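You operate a simulated robot arm through the tools that you are given. There is no shell and no other tool. Be economical: measure what you need, move in short steps, check, and stop when the job is done.

You are at the controls of a simulated robot arm. One attempt, no reset.

JOB
Put the screw tub from the top of the glazing bench and the wick from the top of the glazing bench in the grey tray.

The check looks at the end state, three seconds after you hand in, the way a careful person would. Anything else that was tipped, shoved, dropped, spilled or broken makes it a failure.

ROBOT AND FRAMES
A 7-joint arm with a two-finger parallel gripper, fixed in place. Base frame: the origin is at the foot of the arm, x ahead of it, y to its left, z up; the work surface is at about z = 0. Units: m, degrees, N and s.
With the tool pointing down near the work surface it reaches from about 0.24 to 0.62 m from the base axis. Its first joint turns from -66.0 to 66.0 degrees. Payload 2.6 kg.
Tool frame: the origin (TCP) lies between the finger pads and is the grasp point; the fingertips stand 0.03 m ahead of it; z points along the fingers, y is the line along which they close. Largest opening 0.094 m; finger width 0.028, thickness 0.01; the body of the gripper, 0.05 by 0.096 m, starts 0.055 m behind the TCP.
Orientation is that of the tool frame in the base frame, as a unit quaternion [x, y, z, w]. With the fingers straight down and closing along the base's y, the tool's x points along the base's -x, its y along +y and its z along -z.

CONTROLS
- The arm moves only by the tool arm_command. Its argument "moves" is a list of rows, each an object (a shift or turn left out is 0, a gripper value left out holds the last) with "travel": the shift along the tool's x, y, z in m, a list of three; "rot": the turn, a rotation vector about the tool's x, y, z in degrees, a list of three; "grip": the gripper command, from -1 (shut) to 1 (fully open), values between in proportion. In form: [{"travel": [tx, ty, tz], "rot": [rx, ry, rz], "grip": grip}, ...]. A call has 1 to 8 rows; each row is the pose to reach, as a shift and turn from the pose commanded when the call began, along the tool's axes at that moment. Rows are played at 5 a second. More than 0.05 m and 8.6 degrees between two rows, or a gripper value outside its range, and nothing of the call is played. A pose out of reach is approached as far as the arm can. The call stops where the force on the tool passes 40 N (or 10 N more than at its start, if that is more) or the arm is blocked; 0.2 s more then pass. The fingers move at their own pace (about 0.072 m/s each) and stop on an object; they squeeze with about 41 N. The grip force told is the motor's: it shows also when the fingers shut on nothing. Time passes only in rows, and 0.2 s behind the last, so rows that repeat a pose let the fingers close. It gives the time, the measured TCP pose, the force on the tool (base axes), the opening and the grip force at its end, in the units of the frame above (readings bear some noise), and new pictures: "views" is both (left out), scene, wrist or none.
- Cameras (640 x 400 px; columns grow to the right, rows downward): "scene" is fixed at [0.0414, 0.4454, 0.5545]; the picture's right is [-0.67, -0.74, 0.00], its down [-0.49, 0.45, -0.75] and it looks along [0.55, -0.50, -0.67] (base axes); focal length 329 px, centre (320, 200). "wrist" rides on the gripper at [-0.037, 0, -0.058] in the tool frame; the picture's right is [0.00, -1.00, 0.00], its down [0.97, 0.00, -0.24] and it looks along [0.24, 0.00, 0.97] (tool axes); focal length 218 px, centre (320, 200).
- locate(camera, pixels): for up to 12 pixels [column, row] of the newest picture of that camera ("zoom" is the newest enlarged one), the place [x, y, z] in the base frame of the surface seen there, good to about 0.002 m. It takes no simulated time.
- zoom(camera, box): a new picture of the part [left, top, right, bottom] of that camera's present view, enlarged. It takes no simulated time.
- finish_job(): hands the job in; it is judged then, once.

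Go step by step. Measure first, check grasps and placings, and put right what went wrong. The budget is 60 turns and 120 pictures, counting those below and the enlarged ones. Unless the task says otherwise, let go and move clear before handing in, and close with one line.

The tools are called after "Emit:" by a JSON object that holds its "method" and its "body". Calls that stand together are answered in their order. arm_command: Moves the arm, as the interface text tells. Its arguments: {"type":"object","properties":{"moves":{"type":"array","items":{"type":"object","properties":{"travel":{"type":"array","items":{"type":"number"}},"rot":{"type":"array","items":{"type":"number"}},"grip":{"type":"number"}}}},"views":{"type":"string","enum":["both","scene","wrist","none"]}},"required":["moves"]} The other tools are called the same way: locate (camera, pixels) gives the place of the surface under pixels of a picture; zoom (camera, box) takes an enlarged picture of a part of a camera's view; finish_job () hands the job in.

At the start:

```text
clock: 0.0
position: [0.4641, 0.0884, 0.25]
ee_rot: [0.0, 1.0, 0.0, -0.001]
force: [0.3, -0.1, 0.1]
finger_gap: 0.0938
finger_force: 0.0
```

scene: 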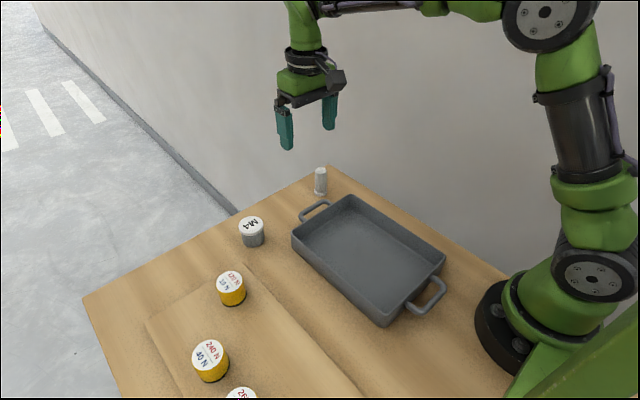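
wrist: 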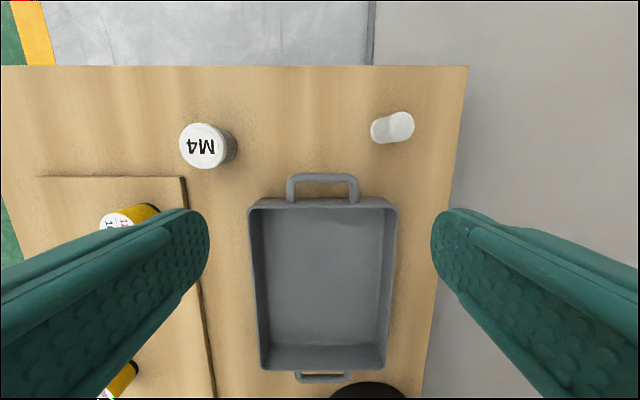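

The scene shows the M4 tub near (251,230), a white wick near (320,181) and the grey tray at (370,255). I'll measure these and zoom in for detail.

Emit:
{"method": "locate", "body": {"camera": "scene", "pixels": [[251, 225], [251, 242], [320, 170], [320, 185], [320, 194], [370, 255], [350, 197], [294, 240], [385, 322], [443, 262], [313, 210], [285, 240]]}}

Emit:
{"method": "locate", "body": {"camera": "wrist", "pixels": [[203, 147], [182, 147], [224, 147], [203, 126], [203, 168], [402, 126], [380, 131], [410, 120], [322, 180], [320, 290], [255, 290], [390, 290]]}}

Emit:
{"method": "zoom", "body": {"camera": "scene", "box": [220, 150, 360, 260]}}

```text
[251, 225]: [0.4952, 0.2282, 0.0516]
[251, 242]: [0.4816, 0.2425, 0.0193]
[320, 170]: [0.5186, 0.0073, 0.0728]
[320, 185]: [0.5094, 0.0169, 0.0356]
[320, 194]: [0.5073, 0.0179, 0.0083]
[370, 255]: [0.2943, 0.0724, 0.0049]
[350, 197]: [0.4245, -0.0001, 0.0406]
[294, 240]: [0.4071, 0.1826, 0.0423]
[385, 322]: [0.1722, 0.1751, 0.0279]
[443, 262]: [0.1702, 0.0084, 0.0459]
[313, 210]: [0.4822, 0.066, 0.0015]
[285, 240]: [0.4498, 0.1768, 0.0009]
```

```text
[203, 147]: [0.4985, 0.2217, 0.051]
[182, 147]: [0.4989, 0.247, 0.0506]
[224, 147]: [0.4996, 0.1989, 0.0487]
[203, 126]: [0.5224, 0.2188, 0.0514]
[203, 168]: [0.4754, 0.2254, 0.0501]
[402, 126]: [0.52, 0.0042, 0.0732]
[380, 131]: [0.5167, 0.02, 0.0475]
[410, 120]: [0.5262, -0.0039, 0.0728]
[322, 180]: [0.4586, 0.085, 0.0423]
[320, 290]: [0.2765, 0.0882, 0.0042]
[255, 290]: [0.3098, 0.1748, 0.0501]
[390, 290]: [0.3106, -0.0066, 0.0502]
```

```text
3.64 times, centred on (290, 205) of scene
```

zoom: 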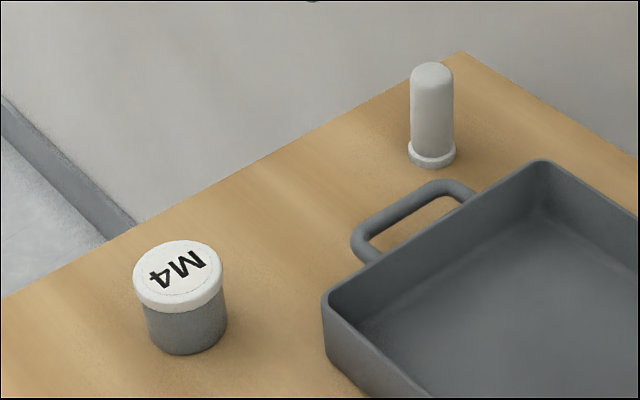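

The tub centre is about (0.499, 0.222), 0.05 wide and 0.051 high; the wick about (0.520, 0.006), 0.073 high. I'll read the labels on the yellow jars before deciding on grip.

Emit:
{"method": "zoom", "body": {"camera": "scene", "box": [170, 260, 290, 400]}}

Emit:
{"method": "zoom", "body": {"camera": "wrist", "box": [340, 80, 460, 170]}}

```text
2.86 times, centred on (230, 330) of scene
```

zoom: 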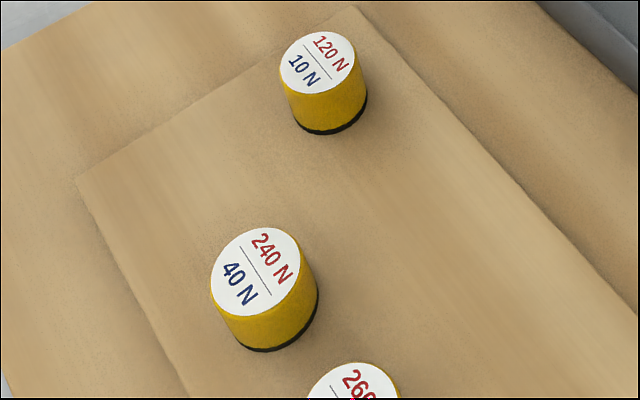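

```text
4.44 times, centred on (400, 125) of wrist
```

zoom: 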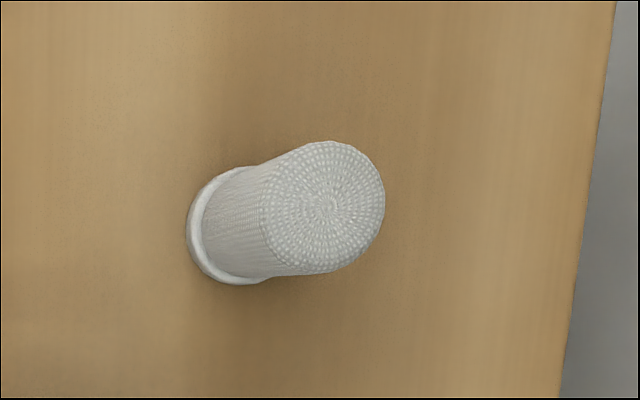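

The wick is a woven cylinder with a small foot flange, and the tub stands clear of the yellow pots. I'll move above the tub first, and check the wall and pot positions.

Emit:
{"method": "locate", "body": {"camera": "wrist", "pixels": [[460, 126], [475, 126], [540, 126], [118, 220], [150, 210], [300, 70]]}}

Emit:
{"method": "arm_command", "body": {"moves": [{"travel": [-0.012, 0.045, 0.0], "grip": 1}, {"travel": [-0.024, 0.09, 0.0]}, {"travel": [-0.035, 0.134, 0.0]}, {"travel": [-0.035, 0.134, 0.04]}, {"travel": [-0.035, 0.134, 0.08]}, {"travel": [-0.035, 0.134, 0.12]}, {"travel": [-0.035, 0.134, 0.12]}]}}

```text
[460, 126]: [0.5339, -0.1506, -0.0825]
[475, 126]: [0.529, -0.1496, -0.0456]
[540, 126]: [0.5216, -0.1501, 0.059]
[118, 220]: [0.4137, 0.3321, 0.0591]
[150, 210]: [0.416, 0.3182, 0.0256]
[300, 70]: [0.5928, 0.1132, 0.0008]
```

```text
clock: 1.6
position: [0.5003, 0.2224, 0.1278]
ee_rot: [-0.001, 1.0, 0.0, 0.0]
force: [0.0, -0.8, -0.4]
finger_gap: 0.0938
finger_force: 0.1
```

scene: 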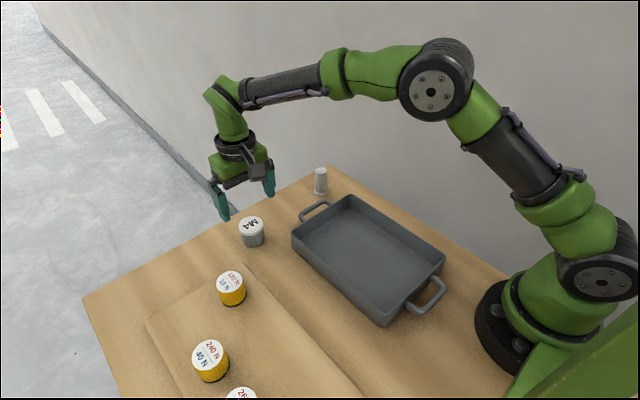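
wrist: 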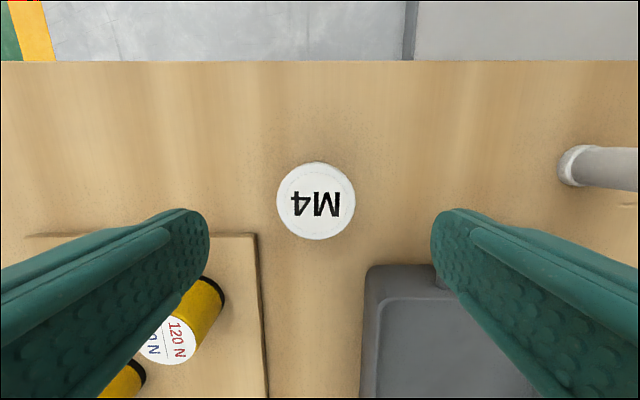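

The tool is centred over the tub (lid at (316,200)). Descending to z about 0.036 with open fingers.

Emit:
{"method": "arm_command", "body": {"moves": [{"travel": [0.001, 0, 0.03]}, {"travel": [0.001, 0, 0.06]}, {"travel": [0.001, 0, 0.08]}, {"travel": [0.001, 0, 0.092]}, {"travel": [0.001, 0, 0.092]}]}}

```text
clock: 2.8
position: [0.4976, 0.2232, 0.0349]
ee_rot: [0.0, 1.0, 0.0, 0.001]
force: [-0.6, -0.5, -0.6]
finger_gap: 0.0938
finger_force: 0.0
```

scene: 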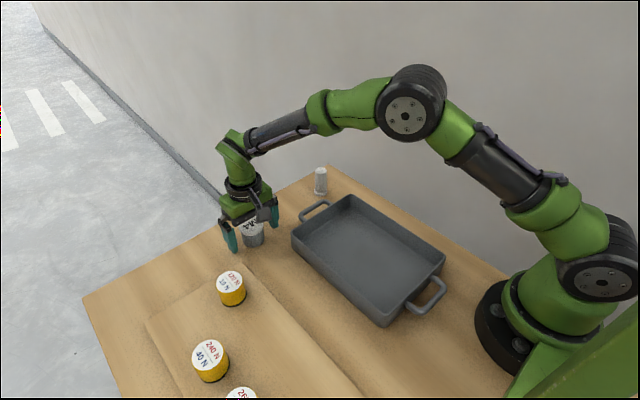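
wrist: 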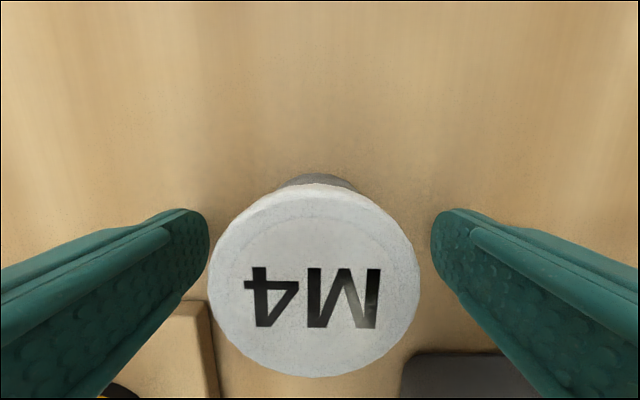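

Fingers straddle the tub evenly (lid 209–420, centred on about 315). Closing.

Emit:
{"method": "arm_command", "body": {"moves": [{"grip": 0.2}, {"grip": 0}, {"grip": -1}, {"grip": -1}, {"grip": -1}], "views": "wrist"}}

```text
clock: 4.0
position: [0.4987, 0.2241, 0.0378]
ee_rot: [0.0, 1.0, 0.0, 0.0]
force: [-0.3, 0.1, -0.1]
finger_gap: 0.0517
finger_force: 41.7
```

wrist: 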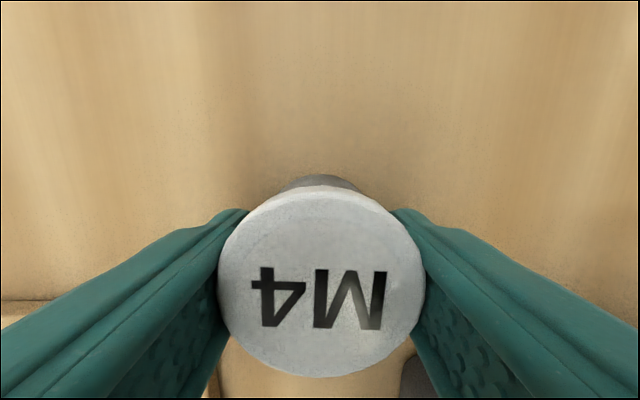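

The tub is gripped at 0.0517 m with 41.7 N. A small test lift to check it comes with the fingers.

Emit:
{"method": "arm_command", "body": {"moves": [{"travel": [0, 0, -0.01]}, {"travel": [0, 0, -0.02]}, {"travel": [0, 0, -0.03]}, {"travel": [0, 0, -0.03]}]}}

```text
clock: 5.0
position: [0.4989, 0.2232, 0.0664]
ee_rot: [0.0, 1.0, 0.0, 0.0]
force: [0.7, 0.4, -1.7]
finger_gap: 0.052
finger_force: 41.0
```

scene: 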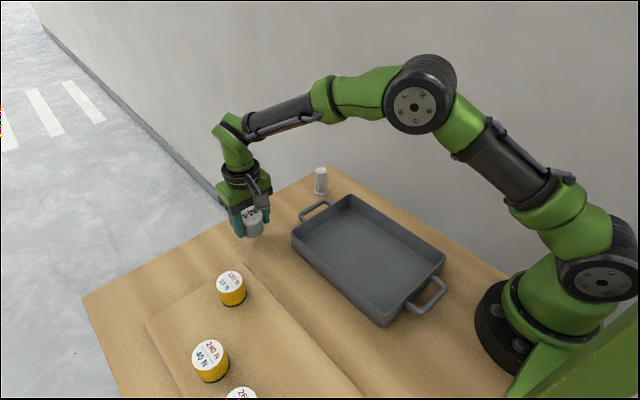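
wrist: 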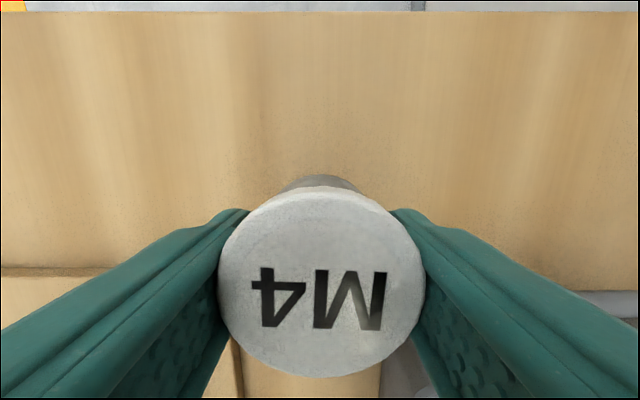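

The tub is held upright. Lifting higher, then carrying it over the tray to about (0.28, 0.09).

Emit:
{"method": "arm_command", "body": {"moves": [{"travel": [0, 0, -0.045]}, {"travel": [0, 0, -0.085]}, {"travel": [0.036, -0.022, -0.085]}, {"travel": [0.073, -0.044, -0.085]}, {"travel": [0.109, -0.066, -0.085]}, {"travel": [0.146, -0.088, -0.085]}, {"travel": [0.183, -0.111, -0.085]}, {"travel": [0.219, -0.133, -0.085]}]}}

```text
clock: 6.8
position: [0.2771, 0.09, 0.154]
ee_rot: [0.0, 1.0, 0.0, 0.0]
force: [-0.1, 0.7, -2.2]
finger_gap: 0.0517
finger_force: 40.9
```

scene: 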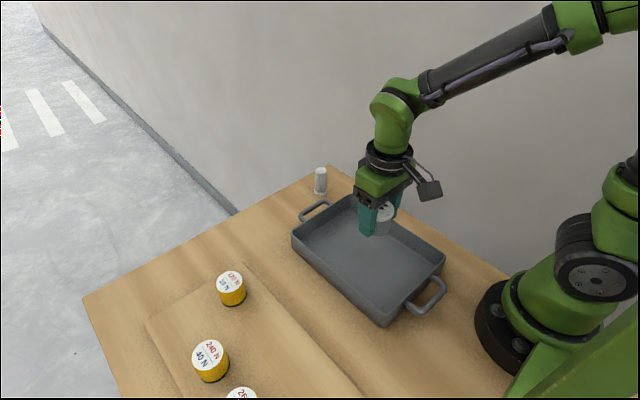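
wrist: 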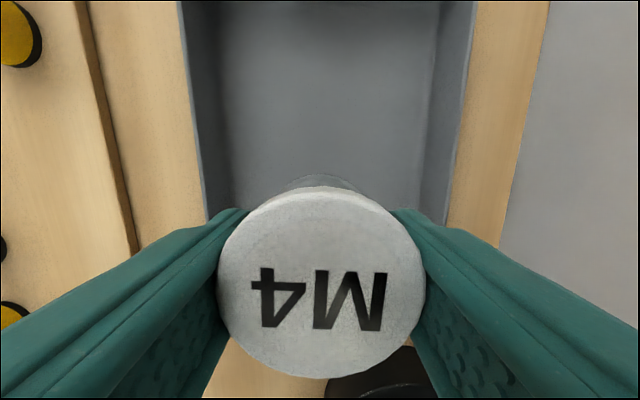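

The tub is over the tray's middle with clearance on both sides. Lowering so its base meets the floor at z about 0.005 (TCP about 0.043).

Emit:
{"method": "arm_command", "body": {"moves": [{"travel": [0, 0, 0.035]}, {"travel": [0, 0, 0.07]}, {"travel": [0, 0, 0.095]}, {"travel": [0, 0, 0.105]}, {"travel": [0, 0, 0.109]}, {"travel": [0, 0, 0.109]}]}}

```text
clock: 8.2
position: [0.2782, 0.0904, 0.0434]
ee_rot: [0.0, 1.0, 0.0, 0.0]
force: [0.3, -0.5, -1.3]
finger_gap: 0.0518
finger_force: 41.3
```

scene: 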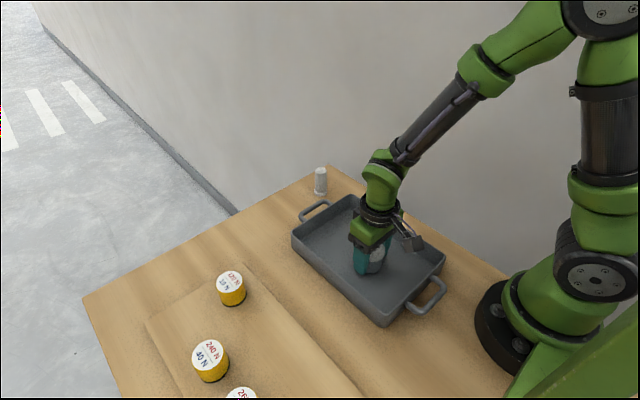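
wrist: 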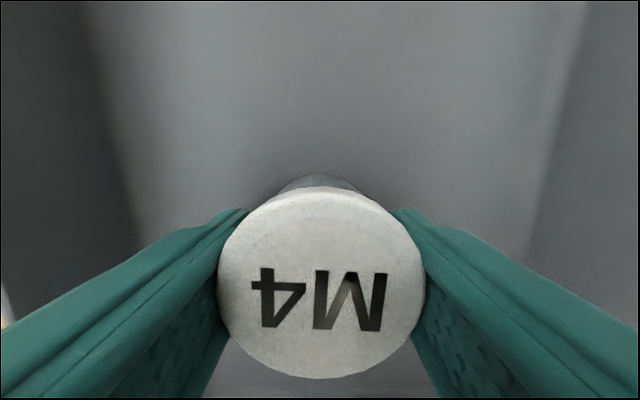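

Weight still seems partly on the tool (force z −1.3), so the base is at or just above the floor. Inching down until contact shows.

Emit:
{"method": "arm_command", "body": {"moves": [{"travel": [0, 0, 0.001]}, {"travel": [0, 0, 0.002]}, {"travel": [0, 0, 0.002]}], "views": "none"}}

```text
clock: 9.0
position: [0.2793, 0.0893, 0.0411]
ee_rot: [0.0, 1.0, 0.0, 0.0]
force: [-0.2, 0.2, -2.1]
finger_gap: 0.0518
finger_force: 41.0
```

Emit:
{"method": "arm_command", "body": {"moves": [{"travel": [0, 0, 0.001]}, {"travel": [0, 0, 0.002]}, {"travel": [0, 0, 0.002]}], "views": "none"}}

```text
clock: 9.8
position: [0.2787, 0.0902, 0.0412]
ee_rot: [0.0, 1.0, 0.001, 0.002]
force: [-2.7, -0.7, 28.4]
finger_gap: 0.0515
finger_force: 40.7
```

Force z jumped to +28 N, so the tub stands on the tray floor. I'll ease up 1 mm, open partway, and rise.

Emit:
{"method": "arm_command", "body": {"moves": [{"travel": [0, 0, -0.0015]}, {"travel": [0, 0, -0.0015], "grip": 0.3}, {"travel": [0, 0, -0.0015], "grip": 0.6}, {"travel": [0, 0, -0.0015], "grip": 0.6}, {"travel": [0, 0, -0.04], "grip": 0.6}, {"travel": [0, 0, -0.08], "grip": 0.6}, {"travel": [0, 0, -0.12], "grip": 0.6}]}}

```text
clock: 11.4
position: [0.2776, 0.0878, 0.159]
ee_rot: [0.0, 1.0, 0.0, -0.001]
force: [-0.3, 0.3, 1.1]
finger_gap: 0.0751
finger_force: 0.1
```

scene: 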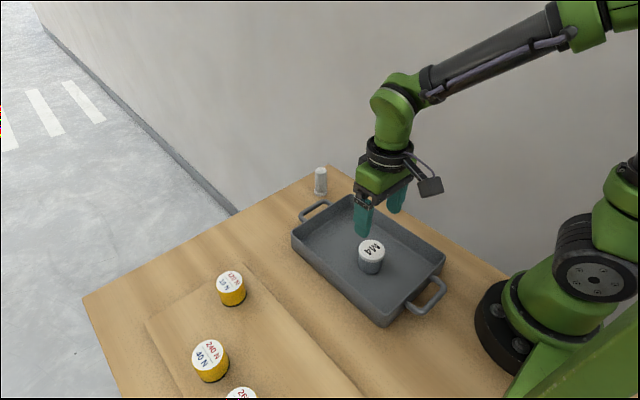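
wrist: 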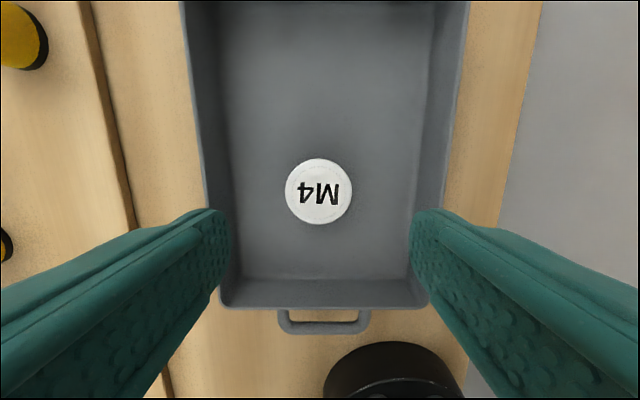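

The tub stands upright in the tray. Next, moving above the wick near (0.52, 0.005).

Emit:
{"method": "arm_command", "body": {"moves": [{"travel": [-0.035, -0.012, -0.01]}, {"travel": [-0.07, -0.024, -0.02]}, {"travel": [-0.104, -0.036, -0.02]}, {"travel": [-0.138, -0.048, -0.02]}, {"travel": [-0.173, -0.06, -0.02]}, {"travel": [-0.208, -0.072, -0.02]}, {"travel": [-0.242, -0.083, -0.02]}, {"travel": [-0.242, -0.083, -0.02]}]}}

```text
clock: 13.2
position: [0.5203, 0.005, 0.18]
ee_rot: [0.0, 1.0, 0.001, 0.0]
force: [0.1, 0.3, 0.3]
finger_gap: 0.075
finger_force: 0.0
```

scene: 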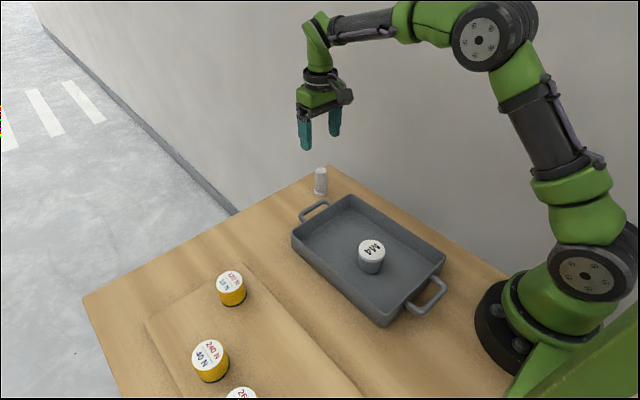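
wrist: 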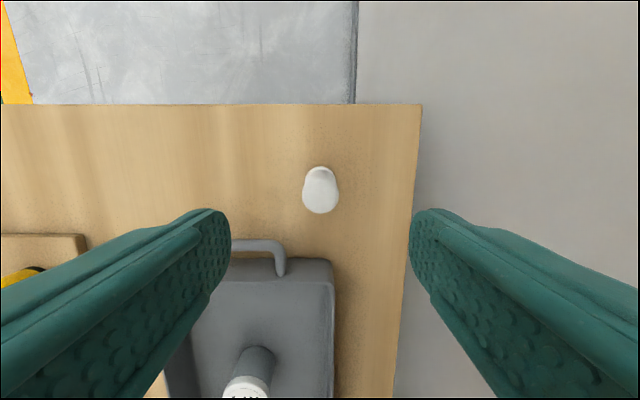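

The wick is seen at (321,190), nearly centred. Measuring its top and edges.

Emit:
{"method": "zoom", "body": {"camera": "wrist", "box": [280, 150, 360, 230]}}

Emit:
{"method": "locate", "body": {"camera": "wrist", "pixels": [[321, 197], [306, 197], [336, 197], [321, 183], [321, 210], [308, 175], [334, 175]]}}

```text
5.00 times, centred on (320, 190) of wrist
```

zoom: 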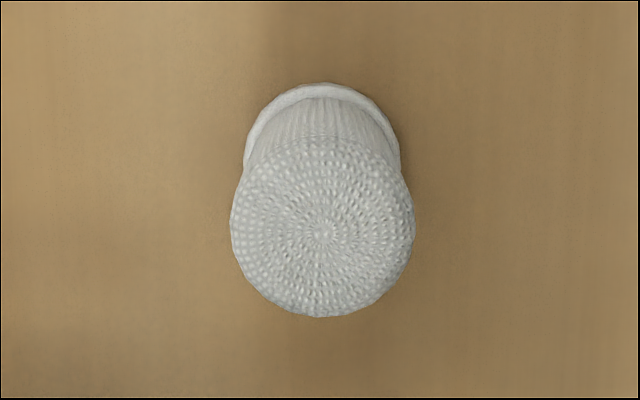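

```text
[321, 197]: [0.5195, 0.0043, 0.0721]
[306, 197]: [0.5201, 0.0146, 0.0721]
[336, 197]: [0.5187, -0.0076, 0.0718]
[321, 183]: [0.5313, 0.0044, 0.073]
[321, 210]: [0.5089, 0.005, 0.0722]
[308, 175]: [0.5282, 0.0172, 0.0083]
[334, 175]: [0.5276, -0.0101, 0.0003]
```

The wick's centre is (0.520, 0.004), about 0.026 wide. Descending to TCP z about 0.045, tips above the foot flange.

Emit:
{"method": "arm_command", "body": {"moves": [{"travel": [0, 0, 0.04]}, {"travel": [0, 0, 0.08]}, {"travel": [0, 0, 0.115]}, {"travel": [0, 0, 0.135]}, {"travel": [0, 0, 0.135]}]}}

```text
clock: 14.4
position: [0.5195, 0.0056, 0.043]
ee_rot: [0.0, 1.0, 0.0, 0.001]
force: [0.1, 0.0, -0.2]
finger_gap: 0.0753
finger_force: 0.1
```

scene: 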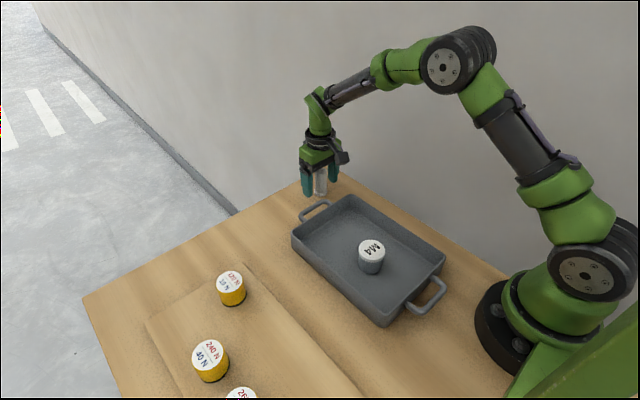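
wrist: 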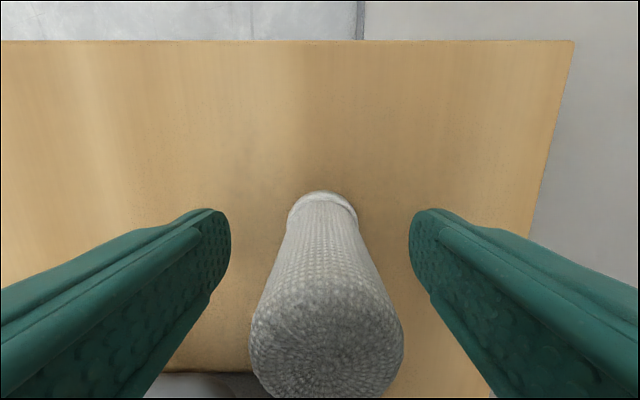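

The wick sits between the fingers, slightly right of centre (326). Closing gently in stages, as it is woven and possibly soft.

Emit:
{"method": "arm_command", "body": {"moves": [{"travel": [0, -0.001, -0.002], "grip": 0}, {"travel": [0, -0.001, -0.002], "grip": -0.36}, {"travel": [0, -0.001, -0.002], "grip": -0.47}, {"travel": [0, -0.001, -0.002], "grip": -0.47}, {"travel": [0, -0.001, -0.002], "grip": -0.47}], "views": "wrist"}}

```text
clock: 15.6
position: [0.5205, 0.0066, 0.0462]
ee_rot: [0.0, 1.0, 0.0, 0.0]
force: [0.2, 0.7, 0.4]
finger_gap: 0.0282
finger_force: 41.4
```

wrist: 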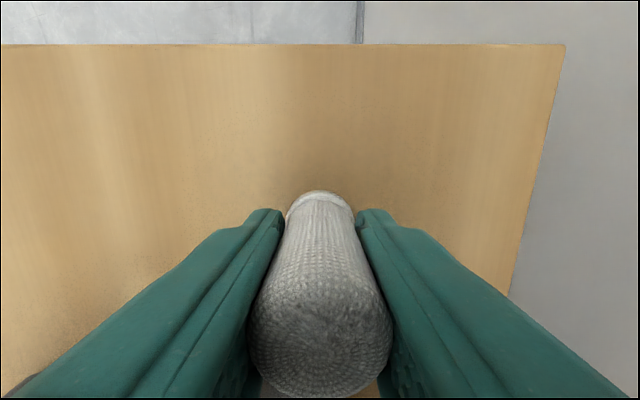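

It holds at 0.028 m with full force and no deformation, so the wick is rigid. Short test lift.

Emit:
{"method": "arm_command", "body": {"moves": [{"travel": [0, 0, -0.01], "grip": -1}, {"travel": [0, 0, -0.02]}, {"travel": [0, 0, -0.03]}, {"travel": [0, 0, -0.03]}]}}

```text
clock: 16.6
position: [0.521, 0.0055, 0.0766]
ee_rot: [0.0, 1.0, 0.0, 0.0]
force: [0.9, -0.1, -0.2]
finger_gap: 0.0284
finger_force: 40.7
```

scene: 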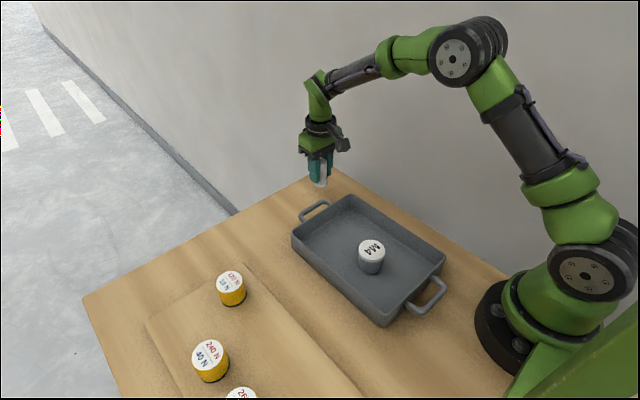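
wrist: 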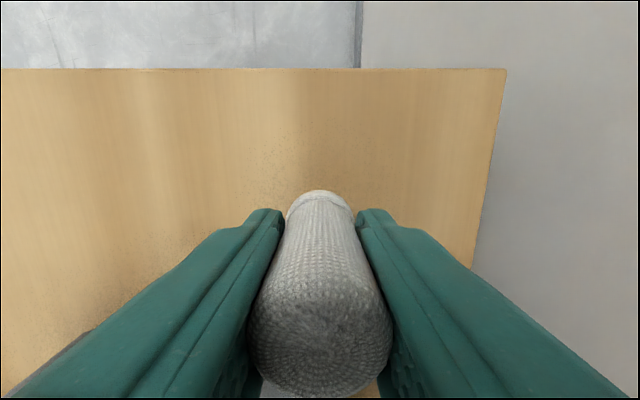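

The wick is lifted and upright. Raising it and carrying it to about (0.365, 0.088), the far half of the tray.

Emit:
{"method": "arm_command", "body": {"moves": [{"travel": [0, 0, -0.04]}, {"travel": [0, 0, -0.075]}, {"travel": [0.035, 0.019, -0.075]}, {"travel": [0.07, 0.037, -0.075]}, {"travel": [0.105, 0.056, -0.075]}, {"travel": [0.135, 0.072, -0.075]}, {"travel": [0.156, 0.083, -0.075]}, {"travel": [0.156, 0.083, -0.075]}]}}

```text
clock: 18.4
position: [0.3661, 0.0887, 0.151]
ee_rot: [-0.001, 1.0, 0.0, 0.0]
force: [-0.2, 0.0, -0.3]
finger_gap: 0.0283
finger_force: 40.6
```

scene: 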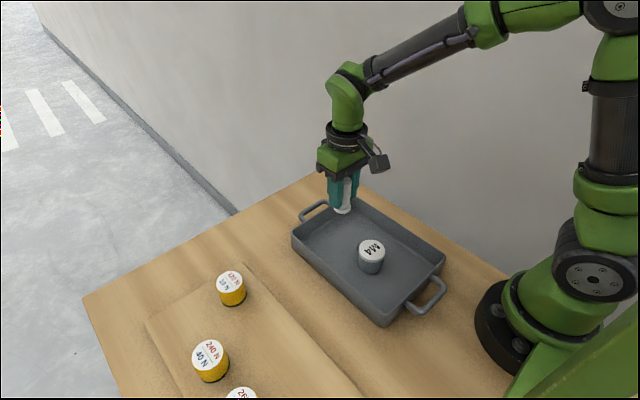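
wrist: 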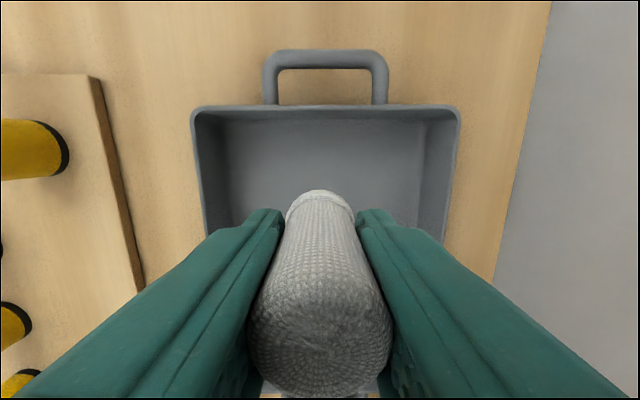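

The wick hangs over free tray floor. Lowering to just above contact (TCP about 0.052), then inching.

Emit:
{"method": "arm_command", "body": {"moves": [{"travel": [0, 0, 0.035]}, {"travel": [0, 0, 0.07]}, {"travel": [0, 0, 0.09]}, {"travel": [0, 0, 0.099]}, {"travel": [0, 0, 0.099]}]}}

Emit:
{"method": "arm_command", "body": {"moves": [{"travel": [0, 0, 0.001]}, {"travel": [0, 0, 0.0015]}, {"travel": [0, 0, 0.0015]}], "views": "none"}}

```text
clock: 19.6
position: [0.3655, 0.09, 0.0514]
ee_rot: [0.0, 1.0, -0.001, 0.0]
force: [0.0, -0.7, -0.7]
finger_gap: 0.0283
finger_force: 40.6
```

scene: 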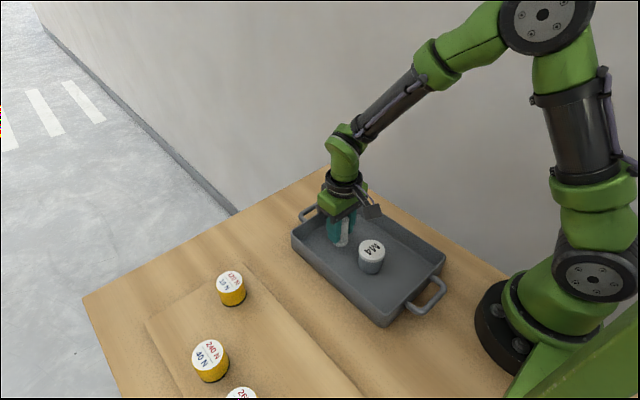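
wrist: 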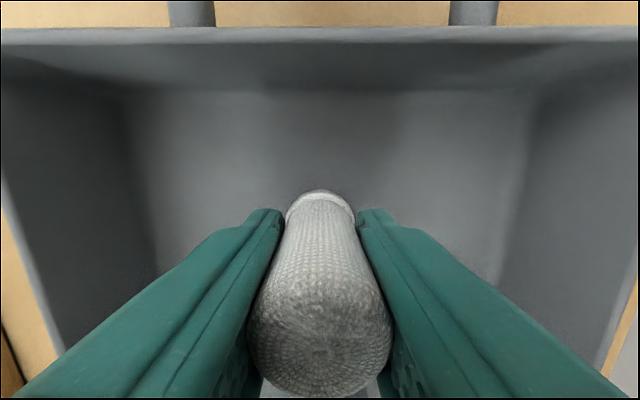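

```text
clock: 20.4
position: [0.3644, 0.0898, 0.0509]
ee_rot: [0.0, 1.0, 0.0, 0.0]
force: [0.6, 0.5, -0.1]
finger_gap: 0.0285
finger_force: 41.4
```

No contact yet (force z −0.1). Inching a little further.

Emit:
{"method": "arm_command", "body": {"moves": [{"travel": [0, 0, 0.0008]}, {"travel": [0, 0, 0.0015]}, {"travel": [0, 0, 0.0015]}], "views": "none"}}

```text
clock: 21.2
position: [0.3648, 0.0888, 0.0506]
ee_rot: [0.0, 1.0, 0.0, 0.001]
force: [-6.1, -2.3, 21.2]
finger_gap: 0.0288
finger_force: 40.8
```

The force rose to 21 N, so the wick's foot is on the tray floor. Easing off 1 mm, then opening and rising.

Emit:
{"method": "arm_command", "body": {"moves": [{"travel": [0, 0, -0.0012]}, {"travel": [0, 0, -0.0012], "grip": -0.1}, {"travel": [0, 0, -0.0012], "grip": 0.3}, {"travel": [0, 0, -0.0012], "grip": 0.3}, {"travel": [0, 0, -0.03], "grip": 0.3}, {"travel": [0, 0, -0.07], "grip": 0.3}, {"travel": [0, 0, -0.11], "grip": 0.3}, {"travel": [0, 0, -0.15], "grip": 0.3}]}}

```text
clock: 23.0
position: [0.3636, 0.0905, 0.1995]
ee_rot: [0.0, 1.0, 0.0, -0.001]
force: [-0.1, -0.4, -0.4]
finger_gap: 0.0612
finger_force: 0.0
```

scene: 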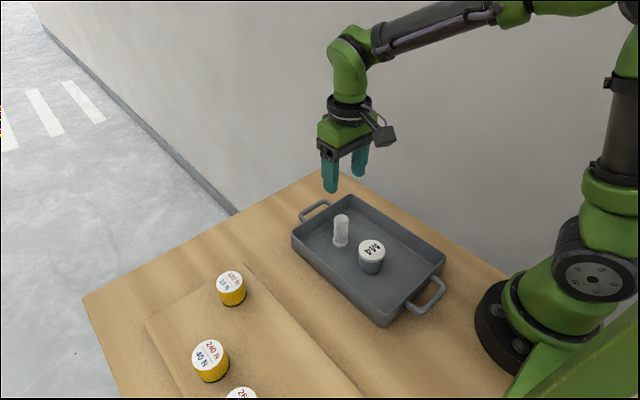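
wrist: 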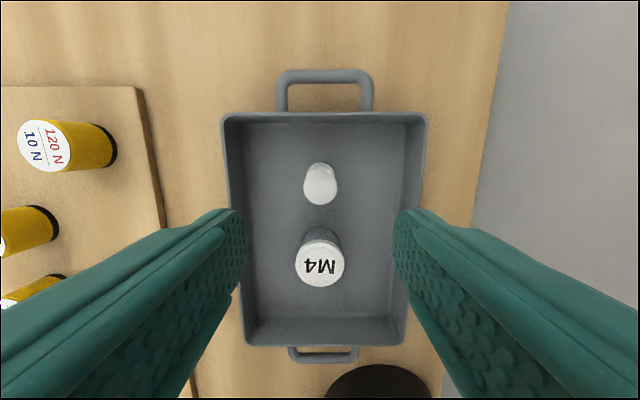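

Both the wick (320,184) and the tub (320,258) stand upright in the tray, nothing else has moved, and the gripper is clear. Handing in.

Emit:
{"method": "finish_job", "body": {}}

```text
The job is handed in.
```

The screw tub and the wick are both standing upright in the grey tray, nothing else was moved, and the job is handed in.
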